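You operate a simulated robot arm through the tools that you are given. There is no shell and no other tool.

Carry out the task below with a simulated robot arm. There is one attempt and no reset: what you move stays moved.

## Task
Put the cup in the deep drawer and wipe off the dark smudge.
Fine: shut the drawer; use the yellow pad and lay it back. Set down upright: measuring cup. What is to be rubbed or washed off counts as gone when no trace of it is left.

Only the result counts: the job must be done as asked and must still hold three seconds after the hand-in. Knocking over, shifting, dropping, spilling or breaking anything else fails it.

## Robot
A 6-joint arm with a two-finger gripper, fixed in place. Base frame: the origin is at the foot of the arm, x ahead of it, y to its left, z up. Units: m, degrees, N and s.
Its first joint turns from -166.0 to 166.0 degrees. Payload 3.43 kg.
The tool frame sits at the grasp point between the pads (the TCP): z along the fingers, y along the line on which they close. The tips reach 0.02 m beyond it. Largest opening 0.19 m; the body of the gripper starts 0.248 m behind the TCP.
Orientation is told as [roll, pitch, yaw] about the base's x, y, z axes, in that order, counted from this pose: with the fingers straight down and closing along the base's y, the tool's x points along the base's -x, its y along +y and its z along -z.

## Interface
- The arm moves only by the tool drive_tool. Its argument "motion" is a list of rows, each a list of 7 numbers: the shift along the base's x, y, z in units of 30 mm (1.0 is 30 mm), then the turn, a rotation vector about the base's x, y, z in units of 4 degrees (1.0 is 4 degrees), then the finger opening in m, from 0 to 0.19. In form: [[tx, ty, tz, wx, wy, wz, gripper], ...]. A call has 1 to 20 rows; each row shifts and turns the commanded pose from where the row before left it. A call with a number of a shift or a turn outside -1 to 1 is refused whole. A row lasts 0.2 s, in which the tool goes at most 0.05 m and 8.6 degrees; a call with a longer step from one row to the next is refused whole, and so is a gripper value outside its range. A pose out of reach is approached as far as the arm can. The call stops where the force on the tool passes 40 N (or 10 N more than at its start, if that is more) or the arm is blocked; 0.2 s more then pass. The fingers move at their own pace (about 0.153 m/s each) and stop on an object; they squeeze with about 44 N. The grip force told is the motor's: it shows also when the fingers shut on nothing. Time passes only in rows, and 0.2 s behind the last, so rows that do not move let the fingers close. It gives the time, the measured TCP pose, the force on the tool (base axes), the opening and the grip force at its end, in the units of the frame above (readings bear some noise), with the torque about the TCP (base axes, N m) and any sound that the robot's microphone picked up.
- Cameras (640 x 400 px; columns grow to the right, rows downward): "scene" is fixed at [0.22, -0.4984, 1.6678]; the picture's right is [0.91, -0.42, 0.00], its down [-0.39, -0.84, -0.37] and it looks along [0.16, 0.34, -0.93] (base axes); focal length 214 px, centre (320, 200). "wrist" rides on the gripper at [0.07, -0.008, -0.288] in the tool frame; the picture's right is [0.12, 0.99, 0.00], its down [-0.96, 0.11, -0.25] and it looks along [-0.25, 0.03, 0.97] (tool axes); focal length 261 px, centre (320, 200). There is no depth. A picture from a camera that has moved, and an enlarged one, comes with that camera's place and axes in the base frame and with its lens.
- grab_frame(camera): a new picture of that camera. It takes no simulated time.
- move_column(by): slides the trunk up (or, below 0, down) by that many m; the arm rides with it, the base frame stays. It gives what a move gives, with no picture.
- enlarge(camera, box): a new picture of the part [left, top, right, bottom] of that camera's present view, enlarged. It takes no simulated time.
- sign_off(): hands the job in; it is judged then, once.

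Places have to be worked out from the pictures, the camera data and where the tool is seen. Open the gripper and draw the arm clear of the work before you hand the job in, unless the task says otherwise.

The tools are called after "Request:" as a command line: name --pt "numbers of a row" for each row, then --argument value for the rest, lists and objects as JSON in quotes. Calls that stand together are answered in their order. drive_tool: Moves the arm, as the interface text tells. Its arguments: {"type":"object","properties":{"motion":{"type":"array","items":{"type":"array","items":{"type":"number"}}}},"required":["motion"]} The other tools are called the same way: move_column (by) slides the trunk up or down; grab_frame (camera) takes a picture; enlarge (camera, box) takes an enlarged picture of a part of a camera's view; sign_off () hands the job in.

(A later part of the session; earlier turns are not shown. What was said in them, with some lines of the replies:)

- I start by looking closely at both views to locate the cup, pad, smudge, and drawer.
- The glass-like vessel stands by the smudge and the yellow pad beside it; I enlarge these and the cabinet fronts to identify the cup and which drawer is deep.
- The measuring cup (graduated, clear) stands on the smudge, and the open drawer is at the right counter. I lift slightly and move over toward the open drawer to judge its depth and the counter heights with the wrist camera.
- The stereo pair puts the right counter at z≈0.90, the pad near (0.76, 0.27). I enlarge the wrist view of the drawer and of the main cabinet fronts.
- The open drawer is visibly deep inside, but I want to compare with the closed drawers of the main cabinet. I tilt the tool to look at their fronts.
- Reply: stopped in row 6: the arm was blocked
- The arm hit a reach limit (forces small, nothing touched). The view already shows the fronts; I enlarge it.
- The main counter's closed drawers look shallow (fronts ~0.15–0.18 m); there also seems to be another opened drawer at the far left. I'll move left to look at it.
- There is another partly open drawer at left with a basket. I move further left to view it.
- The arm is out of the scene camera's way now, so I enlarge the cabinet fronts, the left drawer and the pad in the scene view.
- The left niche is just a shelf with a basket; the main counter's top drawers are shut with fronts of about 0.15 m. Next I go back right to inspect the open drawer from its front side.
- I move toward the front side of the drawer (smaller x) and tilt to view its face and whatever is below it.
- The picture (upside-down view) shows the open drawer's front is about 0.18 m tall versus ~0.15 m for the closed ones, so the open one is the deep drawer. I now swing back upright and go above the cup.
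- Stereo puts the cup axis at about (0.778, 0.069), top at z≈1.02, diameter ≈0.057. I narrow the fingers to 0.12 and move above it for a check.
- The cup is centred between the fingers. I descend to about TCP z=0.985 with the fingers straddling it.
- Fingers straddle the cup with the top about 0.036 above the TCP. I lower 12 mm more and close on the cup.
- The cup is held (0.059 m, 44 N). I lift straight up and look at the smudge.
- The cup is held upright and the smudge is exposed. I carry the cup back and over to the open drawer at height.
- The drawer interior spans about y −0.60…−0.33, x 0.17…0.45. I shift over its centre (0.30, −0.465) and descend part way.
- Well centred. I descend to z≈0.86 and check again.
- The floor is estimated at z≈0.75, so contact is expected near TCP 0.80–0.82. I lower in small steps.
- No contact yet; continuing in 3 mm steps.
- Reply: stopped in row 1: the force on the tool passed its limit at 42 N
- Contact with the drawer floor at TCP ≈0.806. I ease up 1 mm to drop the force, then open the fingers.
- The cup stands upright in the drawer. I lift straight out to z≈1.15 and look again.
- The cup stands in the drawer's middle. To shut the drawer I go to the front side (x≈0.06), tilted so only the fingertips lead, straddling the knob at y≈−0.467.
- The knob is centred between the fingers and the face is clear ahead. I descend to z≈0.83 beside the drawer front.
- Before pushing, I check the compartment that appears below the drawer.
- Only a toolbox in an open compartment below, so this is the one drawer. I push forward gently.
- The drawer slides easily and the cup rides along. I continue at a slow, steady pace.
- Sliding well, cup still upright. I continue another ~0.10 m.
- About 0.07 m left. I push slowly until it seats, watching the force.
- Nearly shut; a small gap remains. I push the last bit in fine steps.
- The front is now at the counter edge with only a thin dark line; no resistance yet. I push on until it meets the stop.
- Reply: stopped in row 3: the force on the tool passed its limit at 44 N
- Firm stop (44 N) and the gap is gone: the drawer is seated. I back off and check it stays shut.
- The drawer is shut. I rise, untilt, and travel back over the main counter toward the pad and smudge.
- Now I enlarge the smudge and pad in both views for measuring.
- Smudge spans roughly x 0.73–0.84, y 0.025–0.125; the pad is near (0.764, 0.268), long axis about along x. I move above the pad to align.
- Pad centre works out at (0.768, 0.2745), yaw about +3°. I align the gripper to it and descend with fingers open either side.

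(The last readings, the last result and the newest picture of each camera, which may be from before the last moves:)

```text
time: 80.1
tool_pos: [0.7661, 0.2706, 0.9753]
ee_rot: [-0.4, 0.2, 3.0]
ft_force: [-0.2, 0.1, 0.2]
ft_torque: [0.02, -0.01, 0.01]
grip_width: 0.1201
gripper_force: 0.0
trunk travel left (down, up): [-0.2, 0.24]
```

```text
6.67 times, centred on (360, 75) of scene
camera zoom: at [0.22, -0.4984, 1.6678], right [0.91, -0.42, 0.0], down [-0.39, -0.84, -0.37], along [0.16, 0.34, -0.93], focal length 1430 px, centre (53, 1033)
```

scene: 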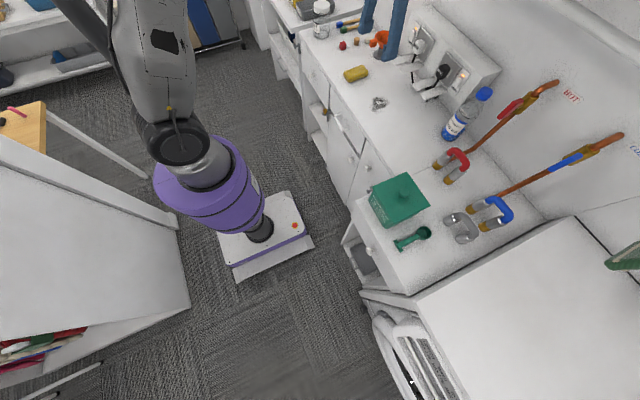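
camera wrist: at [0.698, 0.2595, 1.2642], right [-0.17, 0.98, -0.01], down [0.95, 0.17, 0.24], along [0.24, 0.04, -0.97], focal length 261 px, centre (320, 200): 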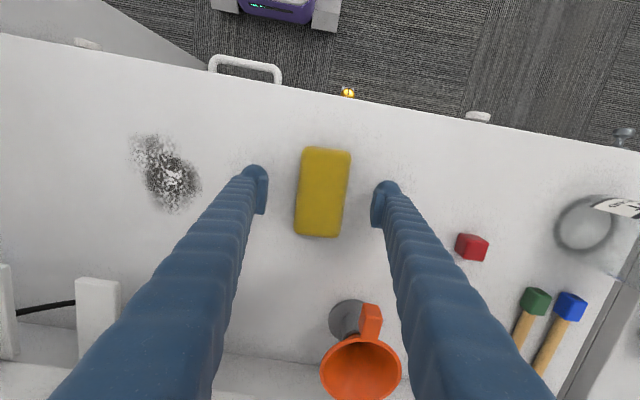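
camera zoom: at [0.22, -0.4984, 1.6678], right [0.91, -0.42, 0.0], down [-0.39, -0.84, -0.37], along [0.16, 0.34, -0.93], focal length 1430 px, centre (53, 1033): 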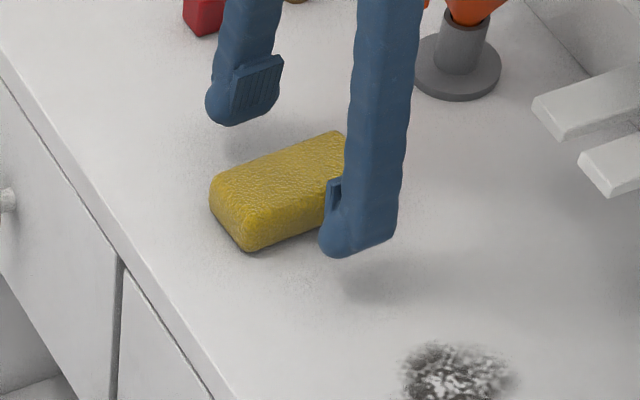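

Aligned; the pad top is at about z=0.95. I lower so the tips are ~12 mm above the counter and close on the pad.

Request:
drive_tool --pt "0 0.05 -0.4 0 0 0 0.12" --pt "0 0 -0.35 0 0 0 0.12" --pt "0 0 0 0 0 0 0.09" --pt "0 0 0 0 0 0 0.06" --pt "0 0 0 0 0 0 0.03" --pt "0 0 0 0 0 0 0.03"

Request:
grab_frame --camera "wrist"

Request:
enlarge --camera "scene" --box '[320, 45, 400, 105]'

```text
time: 81.5
tool_pos: [0.7663, 0.2739, 0.9541]
ee_rot: [-0.4, 0.0, 3.1]
ft_force: [0.3, 15.3, 23.1]
ft_torque: [1.03, 0.04, -0.07]
grip_width: 0.0585
gripper_force: 44.0
trunk travel left (down, up): [-0.2, 0.24]
```

```text
taken
camera wrist: at [0.6971, 0.2627, 1.2428], right [-0.17, 0.98, -0.01], down [0.95, 0.17, 0.25], along [0.24, 0.04, -0.97], focal length 261 px, centre (320, 200)
```

wrist: 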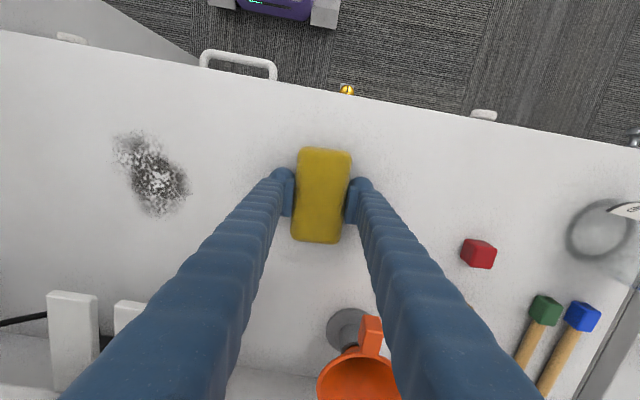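

```text
6.67 times, centred on (360, 75) of scene
camera zoom: at [0.22, -0.4984, 1.6678], right [0.91, -0.42, 0.0], down [-0.39, -0.84, -0.37], along [0.16, 0.34, -0.93], focal length 1430 px, centre (53, 1033)
```

zoom: 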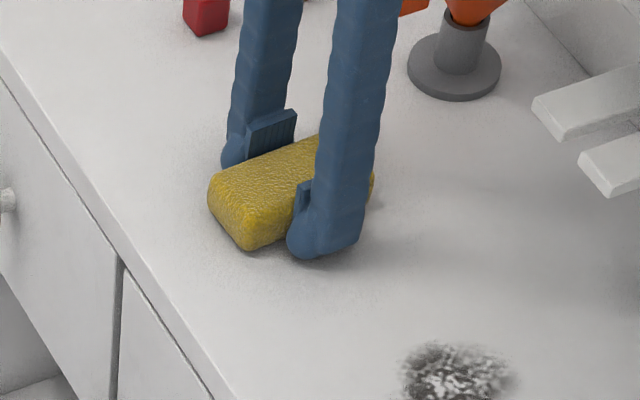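

The force (23 N up) shows the fingertips touching the counter, so the counter is at about z=0.934. I open, rise 13 mm and re-grip so the pad, not the fingers, will rub.

Request:
drive_tool --pt "0 0 0.03 0 0 0 0.06" --pt "0 0 0.03 0 0 0 0.08" --pt "0 0 0.2 0 0 0 0.08" --pt "0 0 0.2 0 0 0 0.08"

Request:
drive_tool --pt "0 0 0 0 0 0 0.06" --pt "0 0 0 0 0 0 0.03" --pt "0 0 0 0 0 0 0.03"

Request:
grab_frame --camera "wrist"

Request:
enlarge --camera "scene" --box '[320, 45, 400, 105]'

```text
time: 82.5
tool_pos: [0.7662, 0.2719, 0.9659]
ee_rot: [-0.3, 0.2, 3.1]
ft_force: [-0.1, 1.0, -0.2]
ft_torque: [-0.03, 0.01, -0.01]
grip_width: 0.0802
gripper_force: 0.1
trunk travel left (down, up): [-0.2, 0.24]
```

```text
time: 83.3
tool_pos: [0.7665, 0.2712, 0.966]
ee_rot: [-0.4, 0.2, 3.1]
ft_force: [0.4, 0.1, -0.1]
ft_torque: [0.03, 0.02, -0.05]
grip_width: 0.0583
gripper_force: 44.2
trunk travel left (down, up): [-0.2, 0.24]
```

```text
taken
camera wrist: at [0.6986, 0.2614, 1.255], right [-0.17, 0.98, -0.01], down [0.96, 0.17, 0.24], along [0.24, 0.04, -0.97], focal length 261 px, centre (320, 200)
```

wrist: 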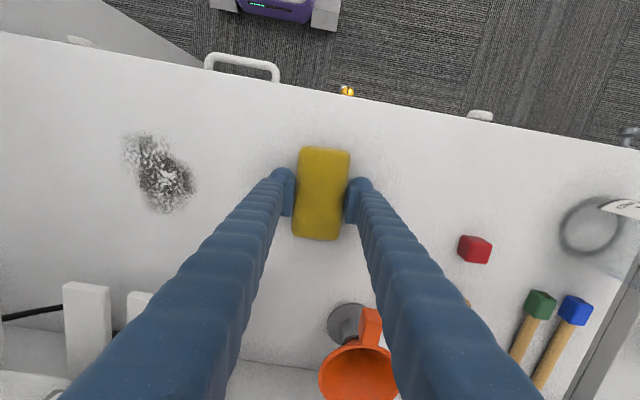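

```text
6.67 times, centred on (360, 75) of scene
camera zoom: at [0.22, -0.4984, 1.6678], right [0.91, -0.42, 0.0], down [-0.39, -0.84, -0.37], along [0.16, 0.34, -0.93], focal length 1430 px, centre (53, 1033)
```

zoom: 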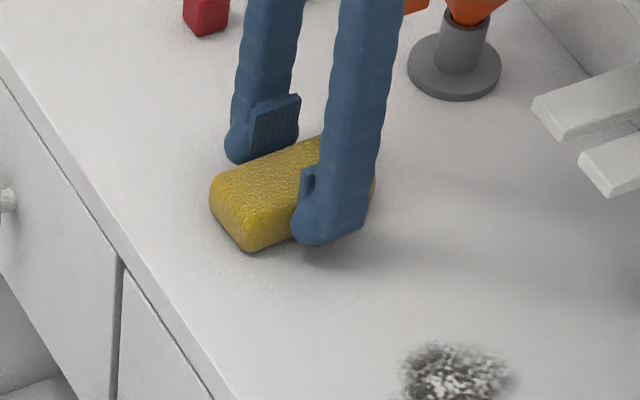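

Gripped with tips clear. I lift 30 mm to confirm the pad is held, then carry it over to the near edge of the smudge.

Request:
drive_tool --pt "0 0 0.3 0 0 0 0.03" --pt "0 0 0.5 0 0 0 0.03" --pt "0 0 0.3 0.1 0 0 0.03" --pt "0.2 -0.6 0 0 0 0 0.03" --pt "0.2 -0.9 0 0 0 0 0.03" --pt "0.1 -0.9 0 0 0 0 0.03" --pt "0.1 -0.9 0 0 0 0 0.03" --pt "0 -0.4 0 0 0 0 0.03" --pt "0 0 0 0 0 0 0.03"

Request:
grab_frame --camera "wrist"

Request:
enlarge --camera "scene" --box '[320, 45, 420, 120]'

```text
time: 85.3
tool_pos: [0.7851, 0.1622, 0.9982]
ee_rot: [0.0, 0.2, 3.1]
ft_force: [0.5, -0.2, -0.9]
ft_torque: [0.01, 0.04, -0.01]
grip_width: 0.0582
gripper_force: 44.2
trunk travel left (down, up): [-0.2, 0.24]
```

```text
taken
camera wrist: at [0.7166, 0.1483, 1.2858], right [-0.17, 0.98, 0.0], down [0.95, 0.17, 0.24], along [0.24, 0.04, -0.97], focal length 261 px, centre (320, 200)
```

wrist: 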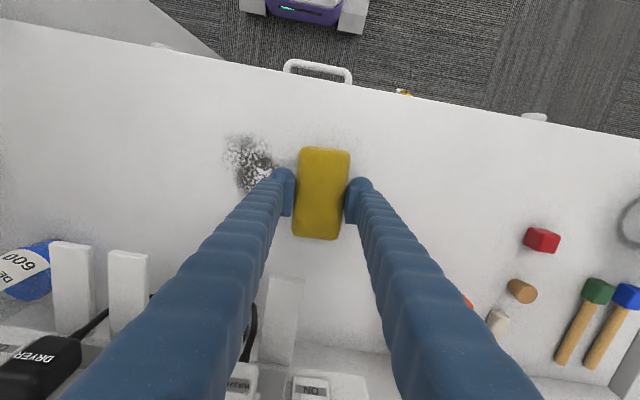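

```text
5.33 times, centred on (370, 82) of scene
camera zoom: at [0.22, -0.4984, 1.6678], right [0.91, -0.42, 0.0], down [-0.39, -0.84, -0.37], along [0.16, 0.34, -0.93], focal length 1144 px, centre (53, 827)
```

zoom: 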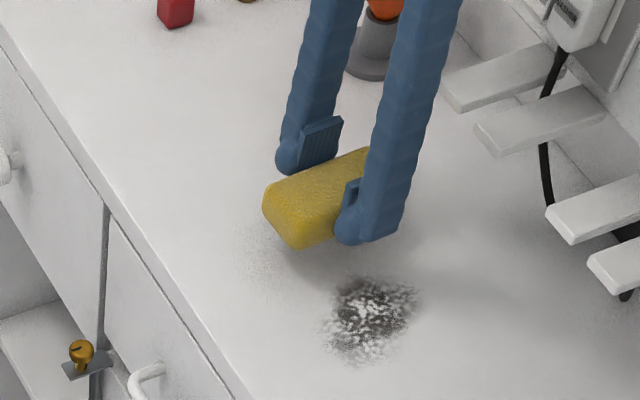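

The pad is held. I lower it to the counter just left of the smudge until light contact.

Request:
drive_tool --pt "0 0 -0.4 0 0 0 0.03" --pt "0 0 -0.4 0 0 0 0.03" --pt "0 0 -0.2 0 0 0 0.03"

Request:
drive_tool --pt "0 0 -0.06 0 0 0 0.03" --pt "0 0 0 0 0 0 0.03"

Request:
drive_tool --pt "0 0 -0.04 0 0 0 0.03" --pt "0 0 0 0 0 0 0.03"

```text
time: 86.1
tool_pos: [0.7834, 0.1623, 0.9705]
ee_rot: [-0.1, 0.2, 3.1]
ft_force: [-0.1, -0.1, 0.6]
ft_torque: [-0.03, 0.02, -0.03]
grip_width: 0.0582
gripper_force: 43.9
trunk travel left (down, up): [-0.2, 0.24]
```

```text
time: 86.7
tool_pos: [0.7844, 0.1618, 0.9675]
ee_rot: [0.0, 0.2, 3.0]
ft_force: [-0.1, 0.0, -0.4]
ft_torque: [-0.04, -0.01, -0.03]
grip_width: 0.0582
gripper_force: 43.4
trunk travel left (down, up): [-0.2, 0.24]
```

```text
time: 87.3
tool_pos: [0.7845, 0.162, 0.9666]
ee_rot: [0.0, 0.2, 3.0]
ft_force: [1.0, -1.3, 3.1]
ft_torque: [-0.13, 0.11, 0.04]
grip_width: 0.0581
gripper_force: 44.7
trunk travel left (down, up): [-0.2, 0.24]
```

Contact begins (3 N). I press slightly more.

Request:
drive_tool --pt "0 0 -0.02 0 0 0 0.03" --pt "0 0 0 0 0 0 0.03"

Request:
drive_tool --pt "0 0 -0.02 0 0 0 0.03" --pt "0 0 0 0 0 0 0.03"

```text
time: 87.9
tool_pos: [0.7853, 0.1605, 0.9674]
ee_rot: [-0.1, 0.1, 3.0]
ft_force: [1.4, -0.4, 5.5]
ft_torque: [-0.18, -0.01, 0.05]
grip_width: 0.0586
gripper_force: 43.4
trunk travel left (down, up): [-0.2, 0.24]
```

```text
time: 88.5
tool_pos: [0.7845, 0.1628, 0.9669]
ee_rot: [0.0, 0.1, 3.2]
ft_force: [0.1, -0.8, 11.1]
ft_torque: [-0.33, -0.01, 0.02]
grip_width: 0.0583
gripper_force: 44.2
trunk travel left (down, up): [-0.2, 0.24]
```

11 N of pressure is good. I make the first wiping stroke across the smudge along −y.

Request:
drive_tool --pt "0 -0.2 0 0 0 0 0.03" --pt "0 -0.3 0 0 0 0 0.03" --pt "0 -0.3 0 0 0 0 0.03" --pt "0 -0.3 0 0 0 0 0.03" --pt "0 -0.3 0 0 0 0 0.03" --pt "0 -0.3 0 0 0 0 0.03" --pt "0 -0.3 0 0 0 0 0.03" --pt "0 -0.3 0 0 0 0 0.03" --pt "0 -0.3 0 0 0 0 0.03" --pt "0 -0.3 0 0 0 0 0.03" --pt "0 -0.3 0 0 0 0 0.03" --pt "0 -0.3 0 0 0 0 0.03" --pt "0 -0.3 0 0 0 0 0.03" --pt "0 -0.3 0 0 0 0 0.03" --pt "0 -0.3 0 0 0 0 0.03" --pt "0 -0.3 0 0 0 0 0.03" --pt "0 -0.3 0 0 0 0 0.03" --pt "0 -0.3 0 0 0 0 0.03" --pt "0 -0.2 0 0 0 0 0.03"

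Request:
grab_frame --camera "wrist"

Request:
enlarge --camera "scene" --box '[330, 55, 430, 130]'

```text
time: 92.5
tool_pos: [0.7843, -0.0025, 0.9647]
ee_rot: [-0.1, 0.1, 3.1]
ft_force: [-0.3, 10.3, 24.8]
ft_torque: [0.2, -0.21, 0.02]
grip_width: 0.0582
gripper_force: 43.5
trunk travel left (down, up): [-0.2, 0.24]
```

```text
taken
camera wrist: at [0.7151, -0.0152, 1.2541], right [-0.17, 0.99, 0.0], down [0.95, 0.17, 0.25], along [0.24, 0.04, -0.97], focal length 261 px, centre (320, 200)
```

wrist: 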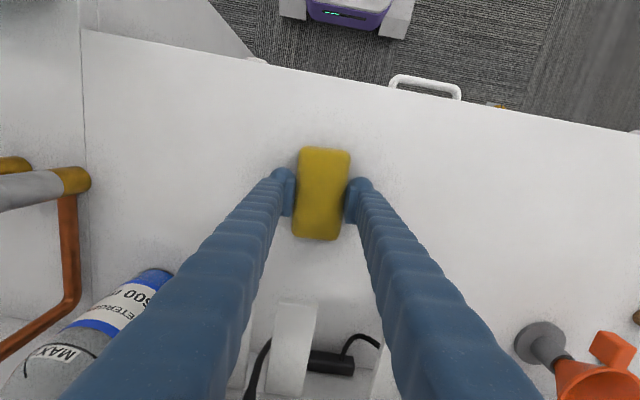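

```text
5.33 times, centred on (380, 92) of scene
camera zoom: at [0.22, -0.4984, 1.6678], right [0.91, -0.42, 0.0], down [-0.39, -0.84, -0.37], along [0.16, 0.34, -0.93], focal length 1144 px, centre (0, 773)
```

zoom: 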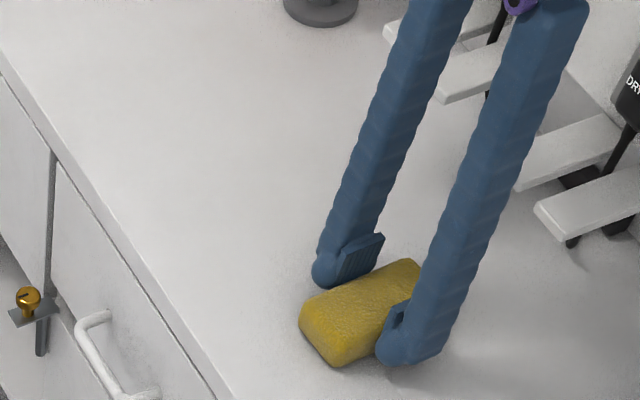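

The smudge seems mostly gone after one stroke. I make return strokes offset in x on both sides to catch faint edges.

Request:
drive_tool --pt "-0.3 0 0.02 0 0 0 0.03" --pt "-0.3 0 0 0 0 0 0.03" --pt "-0.3 0.1 0 0 0 0 0.03" --pt "0 0.3 0 0 0 0 0.03" --pt "0 0.3 0 0 0 0 0.03" --pt "0 0.3 0 0 0 0 0.03" --pt "0 0.3 0 0 0 0 0.03" --pt "0 0.3 0 0 0 0 0.03" --pt "0 0.3 0 0 0 0 0.03" --pt "0 0.3 0 0 0 0 0.03" --pt "0 0.3 0 0 0 0 0.03" --pt "0 0.3 0 0 0 0 0.03" --pt "0 0.3 0 0 0 0 0.03" --pt "0 0.3 0 0 0 0 0.03" --pt "0 0.3 0 0 0 0 0.03" --pt "0 0.3 0 0 0 0 0.03" --pt "0 0.3 0 0 0 0 0.03" --pt "0 0.3 0 0 0 0 0.03" --pt "0 0.3 0 0 0 0 0.03" --pt "0 0.3 0 0 0 0 0.03"

Request:
grab_frame --camera "wrist"

Request:
enlarge --camera "scene" --box '[340, 70, 430, 130]'

```text
time: 96.7
tool_pos: [0.76, 0.1539, 0.9661]
ee_rot: [-0.1, 0.2, 3.1]
ft_force: [-0.1, -0.4, -1.1]
ft_torque: [0.04, 0.03, -0.01]
grip_width: 0.058
gripper_force: 43.6
trunk travel left (down, up): [-0.2, 0.24]
```

```text
taken
camera wrist: at [0.6913, 0.1412, 1.2548], right [-0.17, 0.98, 0.0], down [0.96, 0.17, 0.24], along [0.24, 0.04, -0.97], focal length 261 px, centre (320, 200)
```

wrist: 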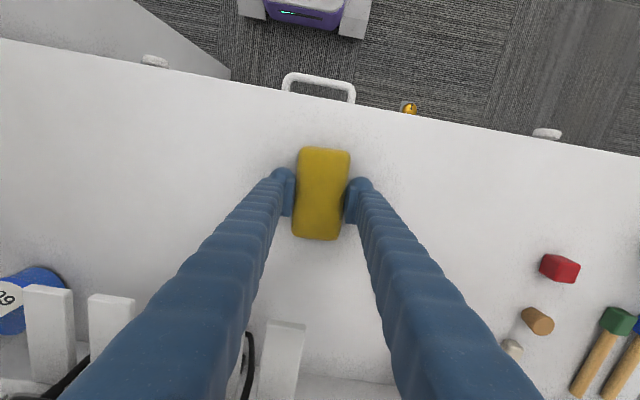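

```text
6.67 times, centred on (385, 100) of scene
camera zoom: at [0.22, -0.4984, 1.6678], right [0.91, -0.42, 0.0], down [-0.39, -0.84, -0.37], along [0.16, 0.34, -0.93], focal length 1430 px, centre (-113, 867)
```

zoom: 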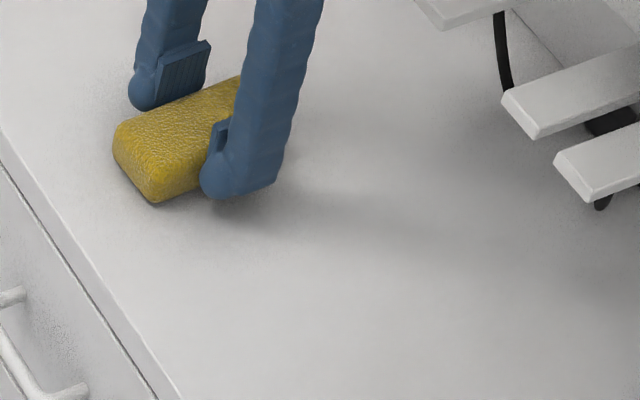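

Looks clean, but this pass had lost pressure. I lower a millimetre and repeat strokes at x≈0.81 and x≈0.76 with contact.

Request:
drive_tool --pt "0.5 0 0 0 0 0 0.03" --pt "0.5 0 0 0 0 0 0.03" --pt "0.5 0 -0.03 0 0 0 0.03" --pt "0.15 0 -0.02 0 0 0 0.03" --pt "0 0 0 0 0 0 0.03"

Request:
drive_tool --pt "0 -0.3 0 0 0 0 0.03" --pt "0 -0.3 0 0 0 0 0.03" --pt "0 -0.3 0 0 0 0 0.03" --pt "0 -0.3 0 0 0 0 0.03" --pt "0 -0.3 0 0 0 0 0.03" --pt "0 -0.3 0 0 0 0 0.03" --pt "0 -0.3 0 0 0 0 0.03" --pt "0 -0.3 0 0 0 0 0.03"

Request:
drive_tool --pt "0 -0.3 0 0 0 0 0.03" --pt "0 -0.3 0 0 0 0 0.03" --pt "0 -0.3 0 0 0 0 0.03" --pt "0 -0.3 0 0 0 0 0.03" --pt "0 -0.3 0 0 0 0 0.03" --pt "0 -0.3 0 0 0 0 0.03" --pt "0 -0.3 0 0 0 0 0.03" --pt "0 -0.3 0 0 0 0 0.03"

```text
time: 97.9
tool_pos: [0.8082, 0.1524, 0.9653]
ee_rot: [0.0, 0.2, 3.1]
ft_force: [-1.8, -0.1, 3.9]
ft_torque: [0.04, 0.1, 0.01]
grip_width: 0.0583
gripper_force: 44.5
trunk travel left (down, up): [-0.2, 0.24]
```

```text
time: 99.7
tool_pos: [0.8081, 0.0807, 0.9648]
ee_rot: [0.1, 0.1, 3.1]
ft_force: [1.6, 5.6, 16.9]
ft_torque: [0.13, 0.05, -0.14]
grip_width: 0.0583
gripper_force: 44.5
trunk travel left (down, up): [-0.2, 0.24]
```

```text
time: 101.5
tool_pos: [0.8072, 0.0106, 0.9651]
ee_rot: [0.0, 0.0, 3.1]
ft_force: [0.4, 7.8, 22.7]
ft_torque: [0.12, 0.18, -0.17]
grip_width: 0.0581
gripper_force: 43.5
trunk travel left (down, up): [-0.2, 0.24]
```

Good pressure now (17–23 N). I shift to x≈0.757 and stroke back along +y.

Request:
drive_tool --pt "-0.4 0 0 0 0 0 0.03" --pt "-0.4 0 0 0 0 0 0.03" --pt "-0.4 0 0 0 0 0 0.03" --pt "-0.4 0 0 0 0 0 0.03" --pt "-0.1 0 0 0 0 0 0.03"

Request:
drive_tool --pt "0 0.3 0 0 0 0 0.03" --pt "0 0.3 0 0 0 0 0.03" --pt "0 0.3 -0.01 0 0 0 0.03" --pt "0 0.3 0 0 0 0 0.03" --pt "0 0.3 -0.01 0 0 0 0.03" --pt "0 0.3 0 0 0 0 0.03" --pt "0 0.3 -0.01 0 0 0 0.03" --pt "0 0.3 0 0 0 0 0.03"

Request:
drive_tool --pt "0 0.3 0 0 0 0 0.03" --pt "0 0.3 -0.01 0 0 0 0.03" --pt "0 0.3 0 0 0 0 0.03" --pt "0 0.3 -0.01 0 0 0 0.03" --pt "0 0.3 0 0 0 0 0.03" --pt "0 0.3 0 0 0 0 0.03" --pt "0 0.3 0 0 0 0 0.03" --pt "0 0.2 0 0 0 0 0.03"

Request:
grab_frame --camera "wrist"

Request:
enlarge --camera "scene" --box '[340, 70, 430, 130]'

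```text
time: 102.7
tool_pos: [0.7568, 0.0097, 0.9646]
ee_rot: [0.0, 0.0, 3.1]
ft_force: [12.0, -1.8, 26.3]
ft_torque: [-0.09, -0.36, 0.06]
grip_width: 0.0579
gripper_force: 43.6
trunk travel left (down, up): [-0.2, 0.24]
```

```text
time: 104.5
tool_pos: [0.7557, 0.0815, 0.9648]
ee_rot: [0.0, 0.1, 3.0]
ft_force: [-0.4, -8.3, 22.3]
ft_torque: [-0.12, 0.06, 0.11]
grip_width: 0.0582
gripper_force: 44.0
trunk travel left (down, up): [-0.2, 0.24]
```

```text
time: 106.3
tool_pos: [0.757, 0.149, 0.9632]
ee_rot: [0.0, -0.1, 3.1]
ft_force: [0.8, -13.4, 33.0]
ft_torque: [-0.24, -0.06, 0.12]
grip_width: 0.0583
gripper_force: 44.0
trunk travel left (down, up): [-0.2, 0.24]
```

```text
taken
camera wrist: at [0.6875, 0.1365, 1.2525], right [-0.17, 0.98, 0.0], down [0.95, 0.17, 0.25], along [0.24, 0.04, -0.97], focal length 261 px, centre (320, 200)
```

wrist: 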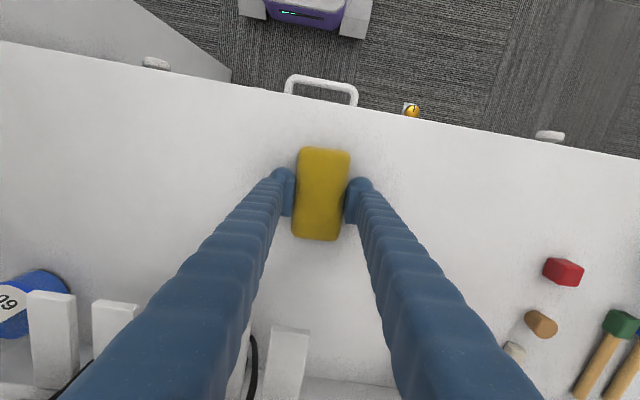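

```text
6.67 times, centred on (385, 100) of scene
camera zoom: at [0.22, -0.4984, 1.6678], right [0.91, -0.42, 0.0], down [-0.39, -0.84, -0.37], along [0.16, 0.34, -0.93], focal length 1430 px, centre (-113, 867)
```

zoom: 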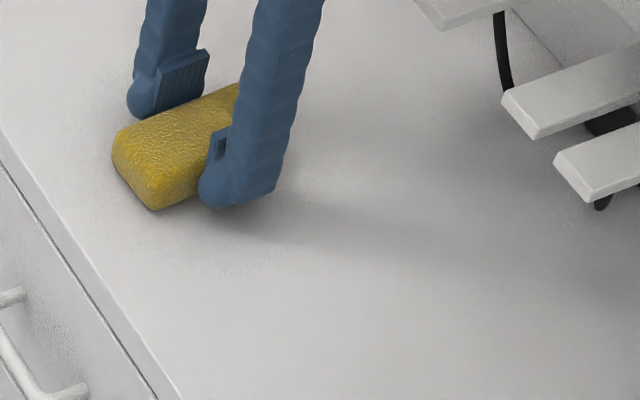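

Clean so far. One more centre stroke at x≈0.785, then I lift off and inspect.

Request:
drive_tool --pt "0.3 0.2 0.02 0 0 0 0.03" --pt "0.3 0 0 0 0 0 0.03" --pt "0.3 -0.3 0 0 0 0 0.03" --pt "0 -0.3 0 0 0 0 0.03" --pt "0 -0.3 0 0 0 0 0.03" --pt "0 -0.3 0 0 0 0 0.03" --pt "0 -0.3 0 0 0 0 0.03" --pt "0 -0.3 0.01 0 0 0 0.03" --pt "0 -0.3 0 0 0 0 0.03" --pt "0 -0.3 0 0 0 0 0.03" --pt "0 -0.3 0 0 0 0 0.03" --pt "0 -0.3 0 0 0 0 0.03" --pt "0 -0.3 0 0 0 0 0.03" --pt "0 -0.3 0 0 0 0 0.03" --pt "0 -0.3 0 0 0 0 0.03" --pt "0 -0.3 0 0 0 0 0.03" --pt "0 -0.3 0 0 0 0 0.03" --pt "0 -0.3 0 0 0 0 0.03" --pt "0 -0.3 0 0 0 0 0.03"

Request:
drive_tool --pt "0 0 0.4 0 0 0 0.03" --pt "0 0 0.8 0 0 0 0.03" --pt "0 0.5 0.9 0 0 0 0.03" --pt "0 0.9 0.9 0 0 0 0.03" --pt "0 0.9 0.9 0 0 0 0.03" --pt "0 0.9 0.9 0 0 0 0.03" --pt "-0.2 0.9 0 0 0 0 0.03" --pt "-0.2 0.9 0 0 0 0 0.03" --pt "-0.2 0.9 0 0 0 0 0.03" --pt "0 0.9 0 0 0 0 0.03" --pt "0 0.9 0 0 0 0 0.03" --pt "0 0.5 0 0 0 0 0.03"

Request:
grab_frame --camera "wrist"

Request:
enlarge --camera "scene" --box '[335, 60, 425, 130]'

```text
time: 110.3
tool_pos: [0.7834, 0.0015, 0.9638]
ee_rot: [0.0, 0.1, 3.1]
ft_force: [0.1, 1.6, 8.8]
ft_torque: [-0.02, 0.09, -0.15]
grip_width: 0.0581
gripper_force: 44.2
trunk travel left (down, up): [-0.2, 0.24]
```

```text
time: 112.9
tool_pos: [0.7655, 0.2492, 1.105]
ee_rot: [0.0, 0.2, 3.2]
ft_force: [-0.1, 0.0, 0.8]
ft_torque: [-0.02, -0.02, 0.0]
grip_width: 0.058
gripper_force: 43.9
trunk travel left (down, up): [-0.2, 0.24]
```

```text
taken
camera wrist: at [0.6976, 0.2363, 1.394], right [-0.17, 0.98, 0.0], down [0.96, 0.17, 0.24], along [0.24, 0.04, -0.97], focal length 261 px, centre (320, 200)
```

wrist: 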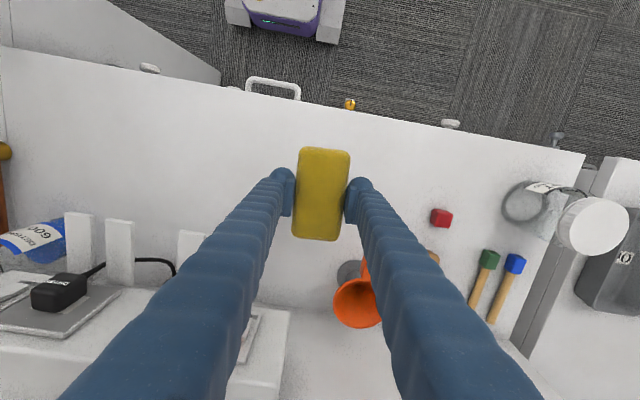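

```text
5.71 times, centred on (380, 95) of scene
camera zoom: at [0.22, -0.4984, 1.6678], right [0.91, -0.42, 0.0], down [-0.39, -0.84, -0.37], along [0.16, 0.34, -0.93], focal length 1226 px, centre (-23, 800)
```

zoom: 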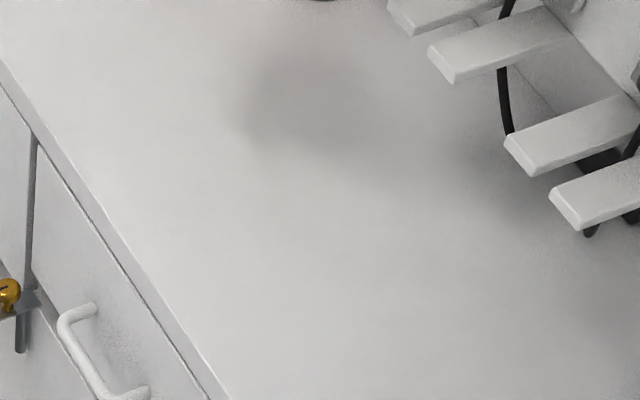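

Counter looks clean (soft grey patch is the arm's shadow). I check the spot enlarged from the wrist camera.

Request:
enlarge --camera "wrist" --box '[110, 100, 290, 220]'

```text
3.33 times, centred on (200, 160) of wrist
camera zoom: at [0.6976, 0.2363, 1.394], right [-0.17, 0.98, 0.0], down [0.96, 0.17, 0.24], along [0.24, 0.04, -0.97], focal length 869 px, centre (720, 333)
```

zoom: 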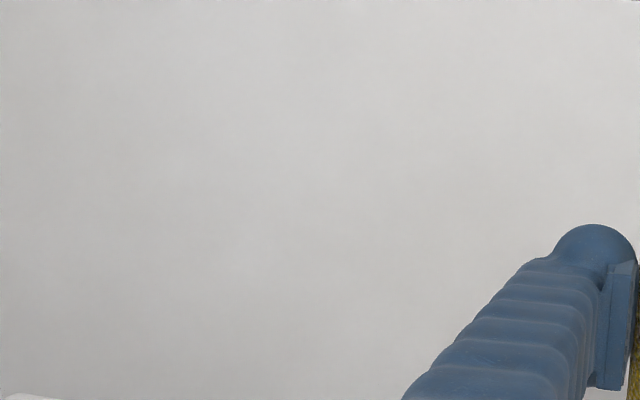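

The spot is clean. I return the pad over its original place (0.7665, 0.2715) and lower it.

Request:
drive_tool --pt "0.03 0.74 0 0 0 0 0.03" --pt "0 0 -0.8 0 0 0 0.03" --pt "0 0 -0.9 0 0 0 0.03" --pt "0 0 -0.9 0 0 0 0.03" --pt "0 0 -0.9 0 0 0 0.03" --pt "0 0 -0.6 0 0 0 0.03" --pt "0 0 -0.2 0 0 0 0.03" --pt "0 0 0 0 0 0 0.03"

Request:
drive_tool --pt "0 0 -0.1 0 0 0 0.03" --pt "0 0 0 0 0 0 0.03"

Request:
drive_tool --pt "0 0 -0.06 0 0 0 0.03" --pt "0 0 0 0 0 0 0.03"

```text
time: 114.7
tool_pos: [0.7667, 0.2714, 0.9781]
ee_rot: [0.0, 0.2, 3.1]
ft_force: [-0.7, 0.3, -0.3]
ft_torque: [-0.03, 0.02, 0.03]
grip_width: 0.0585
gripper_force: 43.9
trunk travel left (down, up): [-0.2, 0.24]
```

```text
time: 115.3
tool_pos: [0.7662, 0.273, 0.9766]
ee_rot: [0.1, 0.1, 3.1]
ft_force: [0.1, -0.4, -0.1]
ft_torque: [0.05, -0.02, 0.0]
grip_width: 0.058
gripper_force: 44.0
trunk travel left (down, up): [-0.2, 0.24]
```

```text
time: 115.9
tool_pos: [0.7669, 0.2729, 0.9733]
ee_rot: [-0.1, 0.2, 3.1]
ft_force: [0.1, -0.5, -0.9]
ft_torque: [0.01, 0.0, 0.01]
grip_width: 0.0582
gripper_force: 44.2
trunk travel left (down, up): [-0.2, 0.24]
```

Request:
drive_tool --pt "0 0 -0.1 0 0 0 0.03" --pt "0 0 -0.1 0 0 0 0.03" --pt "0 0 0 0 0 0 0.03"

Request:
drive_tool --pt "0 0 -0.05 0 0 0 0.03" --pt "0 0 0 0 0 0 0.03"

Request:
drive_tool --pt "0 0 -0.04 0 0 0 0.03" --pt "0 0 0 0 0 0 0.03"

```text
time: 116.7
tool_pos: [0.7669, 0.2718, 0.9684]
ee_rot: [-0.1, 0.2, 3.1]
ft_force: [0.3, 0.6, -0.8]
ft_torque: [0.01, 0.01, 0.0]
grip_width: 0.0582
gripper_force: 44.0
trunk travel left (down, up): [-0.2, 0.24]
```

```text
time: 117.3
tool_pos: [0.7674, 0.2701, 0.9644]
ee_rot: [-0.1, 0.3, 3.0]
ft_force: [-0.1, 0.2, -0.7]
ft_torque: [0.02, -0.03, -0.01]
grip_width: 0.0582
gripper_force: 43.6
trunk travel left (down, up): [-0.2, 0.24]
```

```text
time: 117.9
tool_pos: [0.7671, 0.2709, 0.9662]
ee_rot: [-0.1, 0.1, 3.0]
ft_force: [-0.7, 0.2, -1.0]
ft_torque: [0.01, 0.04, 0.01]
grip_width: 0.0583
gripper_force: 44.0
trunk travel left (down, up): [-0.2, 0.24]
```

No contact yet (noise in z ±1 mm); I continue in ~1 mm steps.

Request:
drive_tool --pt "0 0 -0.04 0 0 0 0.03" --pt "0 0 0 0 0 0 0.03"

Request:
drive_tool --pt "0 0 -0.03 0 0 0 0.03" --pt "0 0 0 0 0 0 0.03"

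Request:
grab_frame --camera "wrist"

Request:
enlarge --camera "scene" --box '[320, 45, 400, 105]'

```text
time: 118.5
tool_pos: [0.7667, 0.2724, 0.9643]
ee_rot: [0.0, 0.2, 3.1]
ft_force: [-0.1, -0.1, -0.9]
ft_torque: [-0.02, 0.0, 0.01]
grip_width: 0.0583
gripper_force: 44.3
trunk travel left (down, up): [-0.2, 0.24]
```

```text
time: 119.1
tool_pos: [0.7677, 0.2709, 0.9636]
ee_rot: [0.0, 0.1, 3.1]
ft_force: [1.0, -1.9, 6.7]
ft_torque: [-0.11, 0.05, 0.0]
grip_width: 0.0585
gripper_force: 43.7
trunk travel left (down, up): [-0.2, 0.24]
```

```text
taken
camera wrist: at [0.698, 0.2582, 1.2525], right [-0.17, 0.98, 0.0], down [0.95, 0.17, 0.25], along [0.24, 0.04, -0.97], focal length 261 px, centre (320, 200)
```

wrist: 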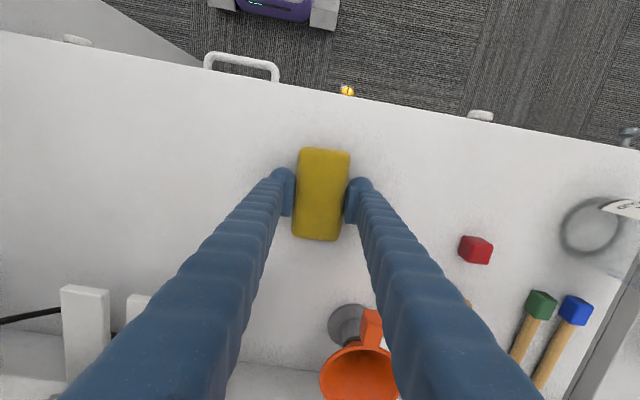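

```text
6.67 times, centred on (360, 75) of scene
camera zoom: at [0.22, -0.4984, 1.6678], right [0.91, -0.42, 0.0], down [-0.39, -0.84, -0.37], along [0.16, 0.34, -0.93], focal length 1430 px, centre (53, 1033)
```

zoom: 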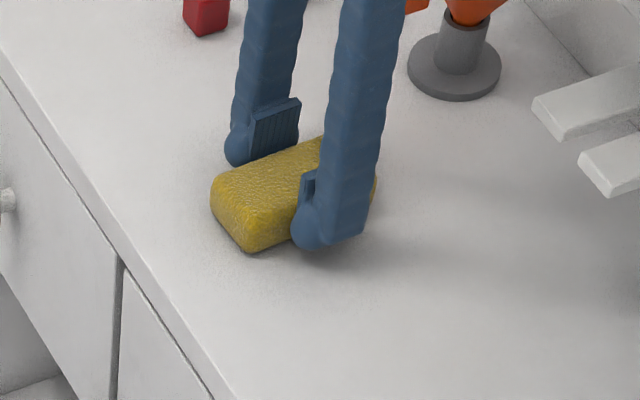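

The pad touches down (6.7 N) at its original spot. I open the fingers modestly and rise straight up.

Request:
drive_tool --pt "0 0 0.02 0 0 0 0.06" --pt "0 0 0 0 0 0 0.08" --pt "0 0 0 0 0 0 0.1" --pt "0 0 0 0 0 0 0.1"

Request:
drive_tool --pt "0 0 0.4 0 0 0 0.1" --pt "0 0 0.9 0 0 0 0.1" --pt "0 0 0.9 0 0 0 0.1" --pt "0 0 0.9 0 0 0 0.1" --pt "0 0 0.9 0 0 0 0.1" --pt "0 0 0.9 0 0 0 0.1" --pt "0 0 0.9 0 0 0 0.1" --pt "0 0 0.9 0 0 0 0.1"

Request:
grab_frame --camera "wrist"

```text
time: 120.1
tool_pos: [0.7667, 0.2715, 0.9641]
ee_rot: [0.0, 0.1, 3.1]
ft_force: [0.7, 0.6, -0.3]
ft_torque: [0.0, -0.01, 0.0]
grip_width: 0.0999
gripper_force: 0.0
trunk travel left (down, up): [-0.2, 0.24]
```

```text
time: 121.9
tool_pos: [0.7696, 0.2715, 1.1653]
ee_rot: [0.0, 0.2, 3.0]
ft_force: [-0.3, -0.7, 0.0]
ft_torque: [0.02, -0.02, -0.02]
grip_width: 0.0999
gripper_force: 0.0
trunk travel left (down, up): [-0.2, 0.24]
```

```text
taken
camera wrist: at [0.7011, 0.2587, 1.4529], right [-0.17, 0.98, 0.0], down [0.95, 0.17, 0.24], along [0.24, 0.04, -0.97], focal length 261 px, centre (320, 200)
```

wrist: 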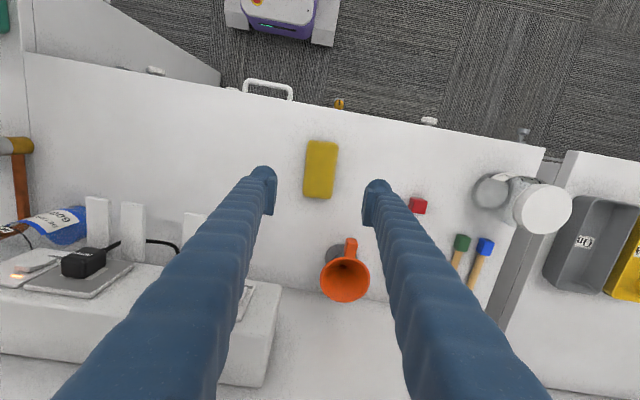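

The pad lies back in place. I draw the arm back clear of the counter and inspect the former smudge area and the drawer.

Request:
drive_tool --pt "-0.7 -0.7 0.3 0 0 0 0.1" --pt "-0.7 -0.7 0.3 0 0 0 0.1" --pt "-0.7 -0.7 0.3 0 0 0 0.1" --pt "-0.7 -0.7 0 0 0 0 0.1" --pt "-0.7 -0.7 0 0 0 0 0.1" --pt "-0.7 -0.7 0 0 0 0 0.1" --pt "-0.7 0 0 0 0 0 0.1" --pt "-0.6 0 0 0 0 0 0.1"

Request:
grab_frame --camera "wrist"

Request:
grab_frame --camera "scene"

Request:
enlarge --camera "scene" --box '[330, 55, 430, 130]'

```text
time: 123.7
tool_pos: [0.6012, 0.1456, 1.1895]
ee_rot: [0.1, 0.1, 3.2]
ft_force: [-0.2, 0.9, -0.2]
ft_torque: [-0.05, -0.05, -0.05]
grip_width: 0.0998
gripper_force: 0.1
trunk travel left (down, up): [-0.2, 0.24]
```

```text
taken
camera wrist: at [0.5325, 0.133, 1.4782], right [-0.17, 0.98, 0.0], down [0.95, 0.17, 0.25], along [0.24, 0.04, -0.97], focal length 261 px, centre (320, 200)
```

wrist: 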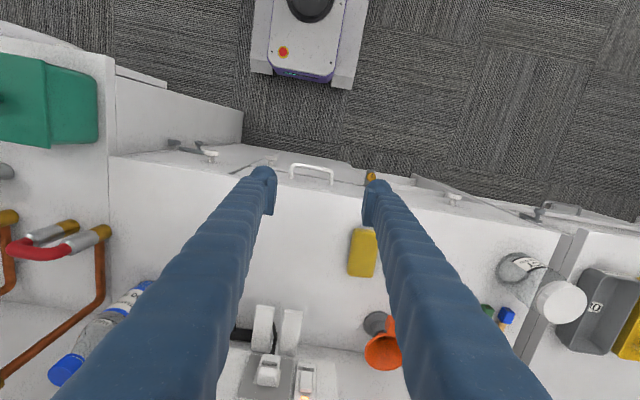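

```text
taken
```

scene: 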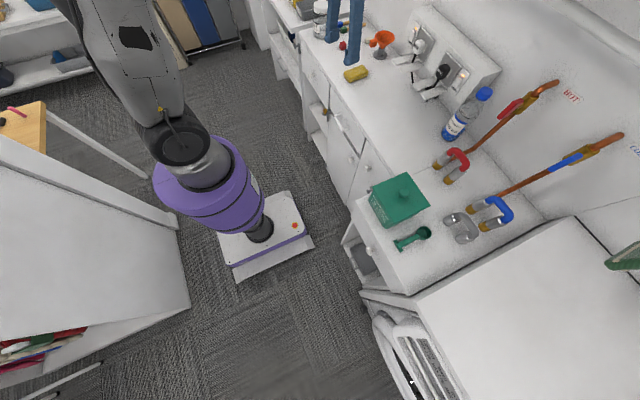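

```text
5.33 times, centred on (380, 92) of scene
camera zoom: at [0.22, -0.4984, 1.6678], right [0.91, -0.42, 0.0], down [-0.39, -0.84, -0.37], along [0.16, 0.34, -0.93], focal length 1144 px, centre (0, 773)
```

zoom: 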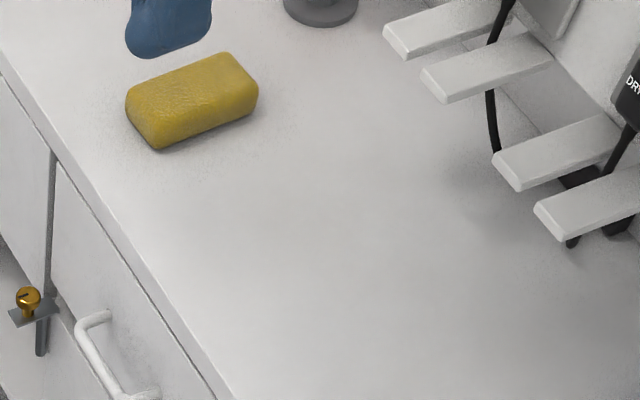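

Request:
enlarge --camera "wrist" --box '[250, 190, 400, 300]'

Request:
enlarge --camera "scene" --box '[330, 170, 450, 310]'

```text
3.64 times, centred on (325, 245) of wrist
camera zoom: at [0.5325, 0.133, 1.4782], right [-0.17, 0.98, 0.0], down [0.95, 0.17, 0.25], along [0.24, 0.04, -0.97], focal length 948 px, centre (302, 36)
```

zoom: 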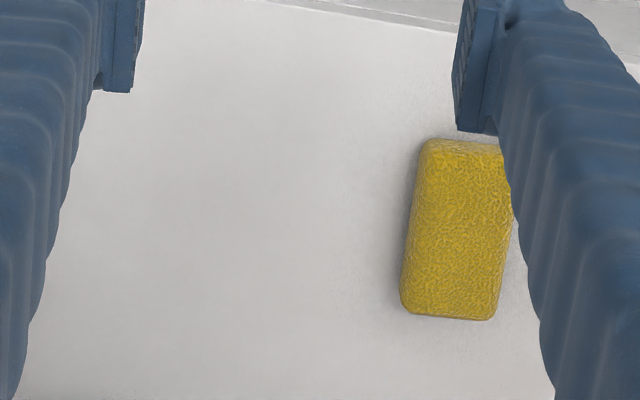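

```text
2.86 times, centred on (390, 240) of scene
camera zoom: at [0.22, -0.4984, 1.6678], right [0.91, -0.42, 0.0], down [-0.39, -0.84, -0.37], along [0.16, 0.34, -0.93], focal length 613 px, centre (120, 86)
```

zoom: 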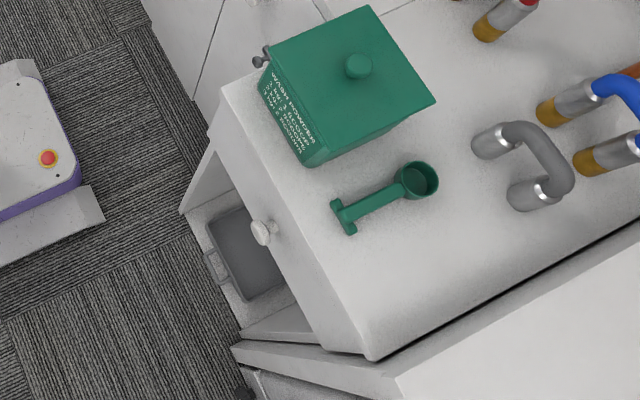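

The counter is spotless, the pad lies back in place and the drawer is flush under the counter. I open the gripper fully and draw the arm further clear.

Request:
drive_tool --pt "-0.3 0 0.5 0 0 0 0.13" --pt "-0.3 0 0.5 0 0 0 0.16" --pt "-0.3 0 0.5 0 0 0 0.19" --pt "-0.3 0 0.4 0 0 0 0.19" --pt "0 0 0 0 0 0 0.19" --pt "0 0 0 0 0 0 0.19"

Request:
grab_frame --camera "scene"

Request:
grab_frame --camera "wrist"

```text
time: 125.1
tool_pos: [0.5665, 0.1469, 1.2489]
ee_rot: [0.1, 0.1, 3.1]
ft_force: [-0.2, -0.2, 0.1]
ft_torque: [0.01, -0.02, 0.02]
grip_width: 0.19
gripper_force: 0.0
trunk travel left (down, up): [-0.2, 0.24]
```

```text
taken
```

scene: 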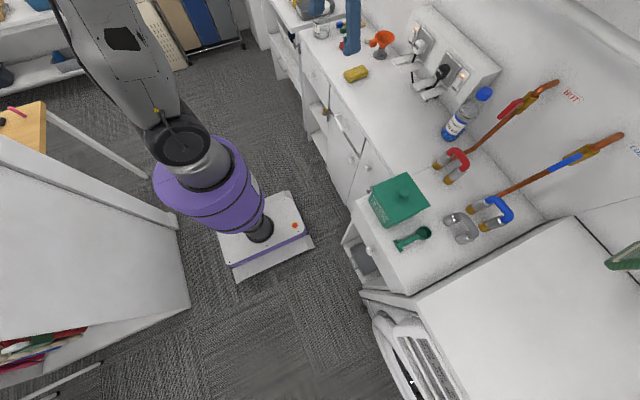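

```text
taken
camera wrist: at [0.4972, 0.1335, 1.5369], right [-0.17, 0.98, 0.0], down [0.95, 0.17, 0.24], along [0.24, 0.04, -0.97], focal length 261 px, centre (320, 200)
```

wrist: 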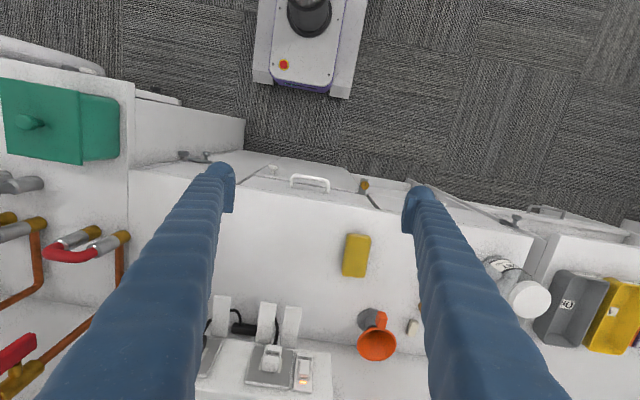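

The cup is upright in the shut deep drawer, no trace of the smudge shows, and the pad is back in place. The gripper is open and the arm is clear, so I hand in the job.

Request:
sign_off

```text
The job is handed in.
```

The cup is in the deep drawer with the drawer shut, the dark smudge is wiped off, and the yellow pad is back where it was. I've handed the job in, but I haven't seen how it was judged.

- **Cup:** I set the measuring cup down upright in the middle of the drawer and let go. It was still standing as I slowly pushed the drawer in, but I couldn't see it for the last few centimetres.
- **Drawer:** I took the open drawer on the right to be the deep one. Its front is about 0.18 m tall; the closed ones are about 0.15 m. I pushed it in until it hit a firm stop, and it stayed shut when I backed off.
- **Smudge:** I rubbed it with the pad in several overlapping strokes. Close-up pictures from both cameras show no trace left.
- **Pad:** It lies flat in its original place, to within a few millimetres.

Nothing else looked moved in the final pictures. The gripper is open and the arm is clear of the counter.
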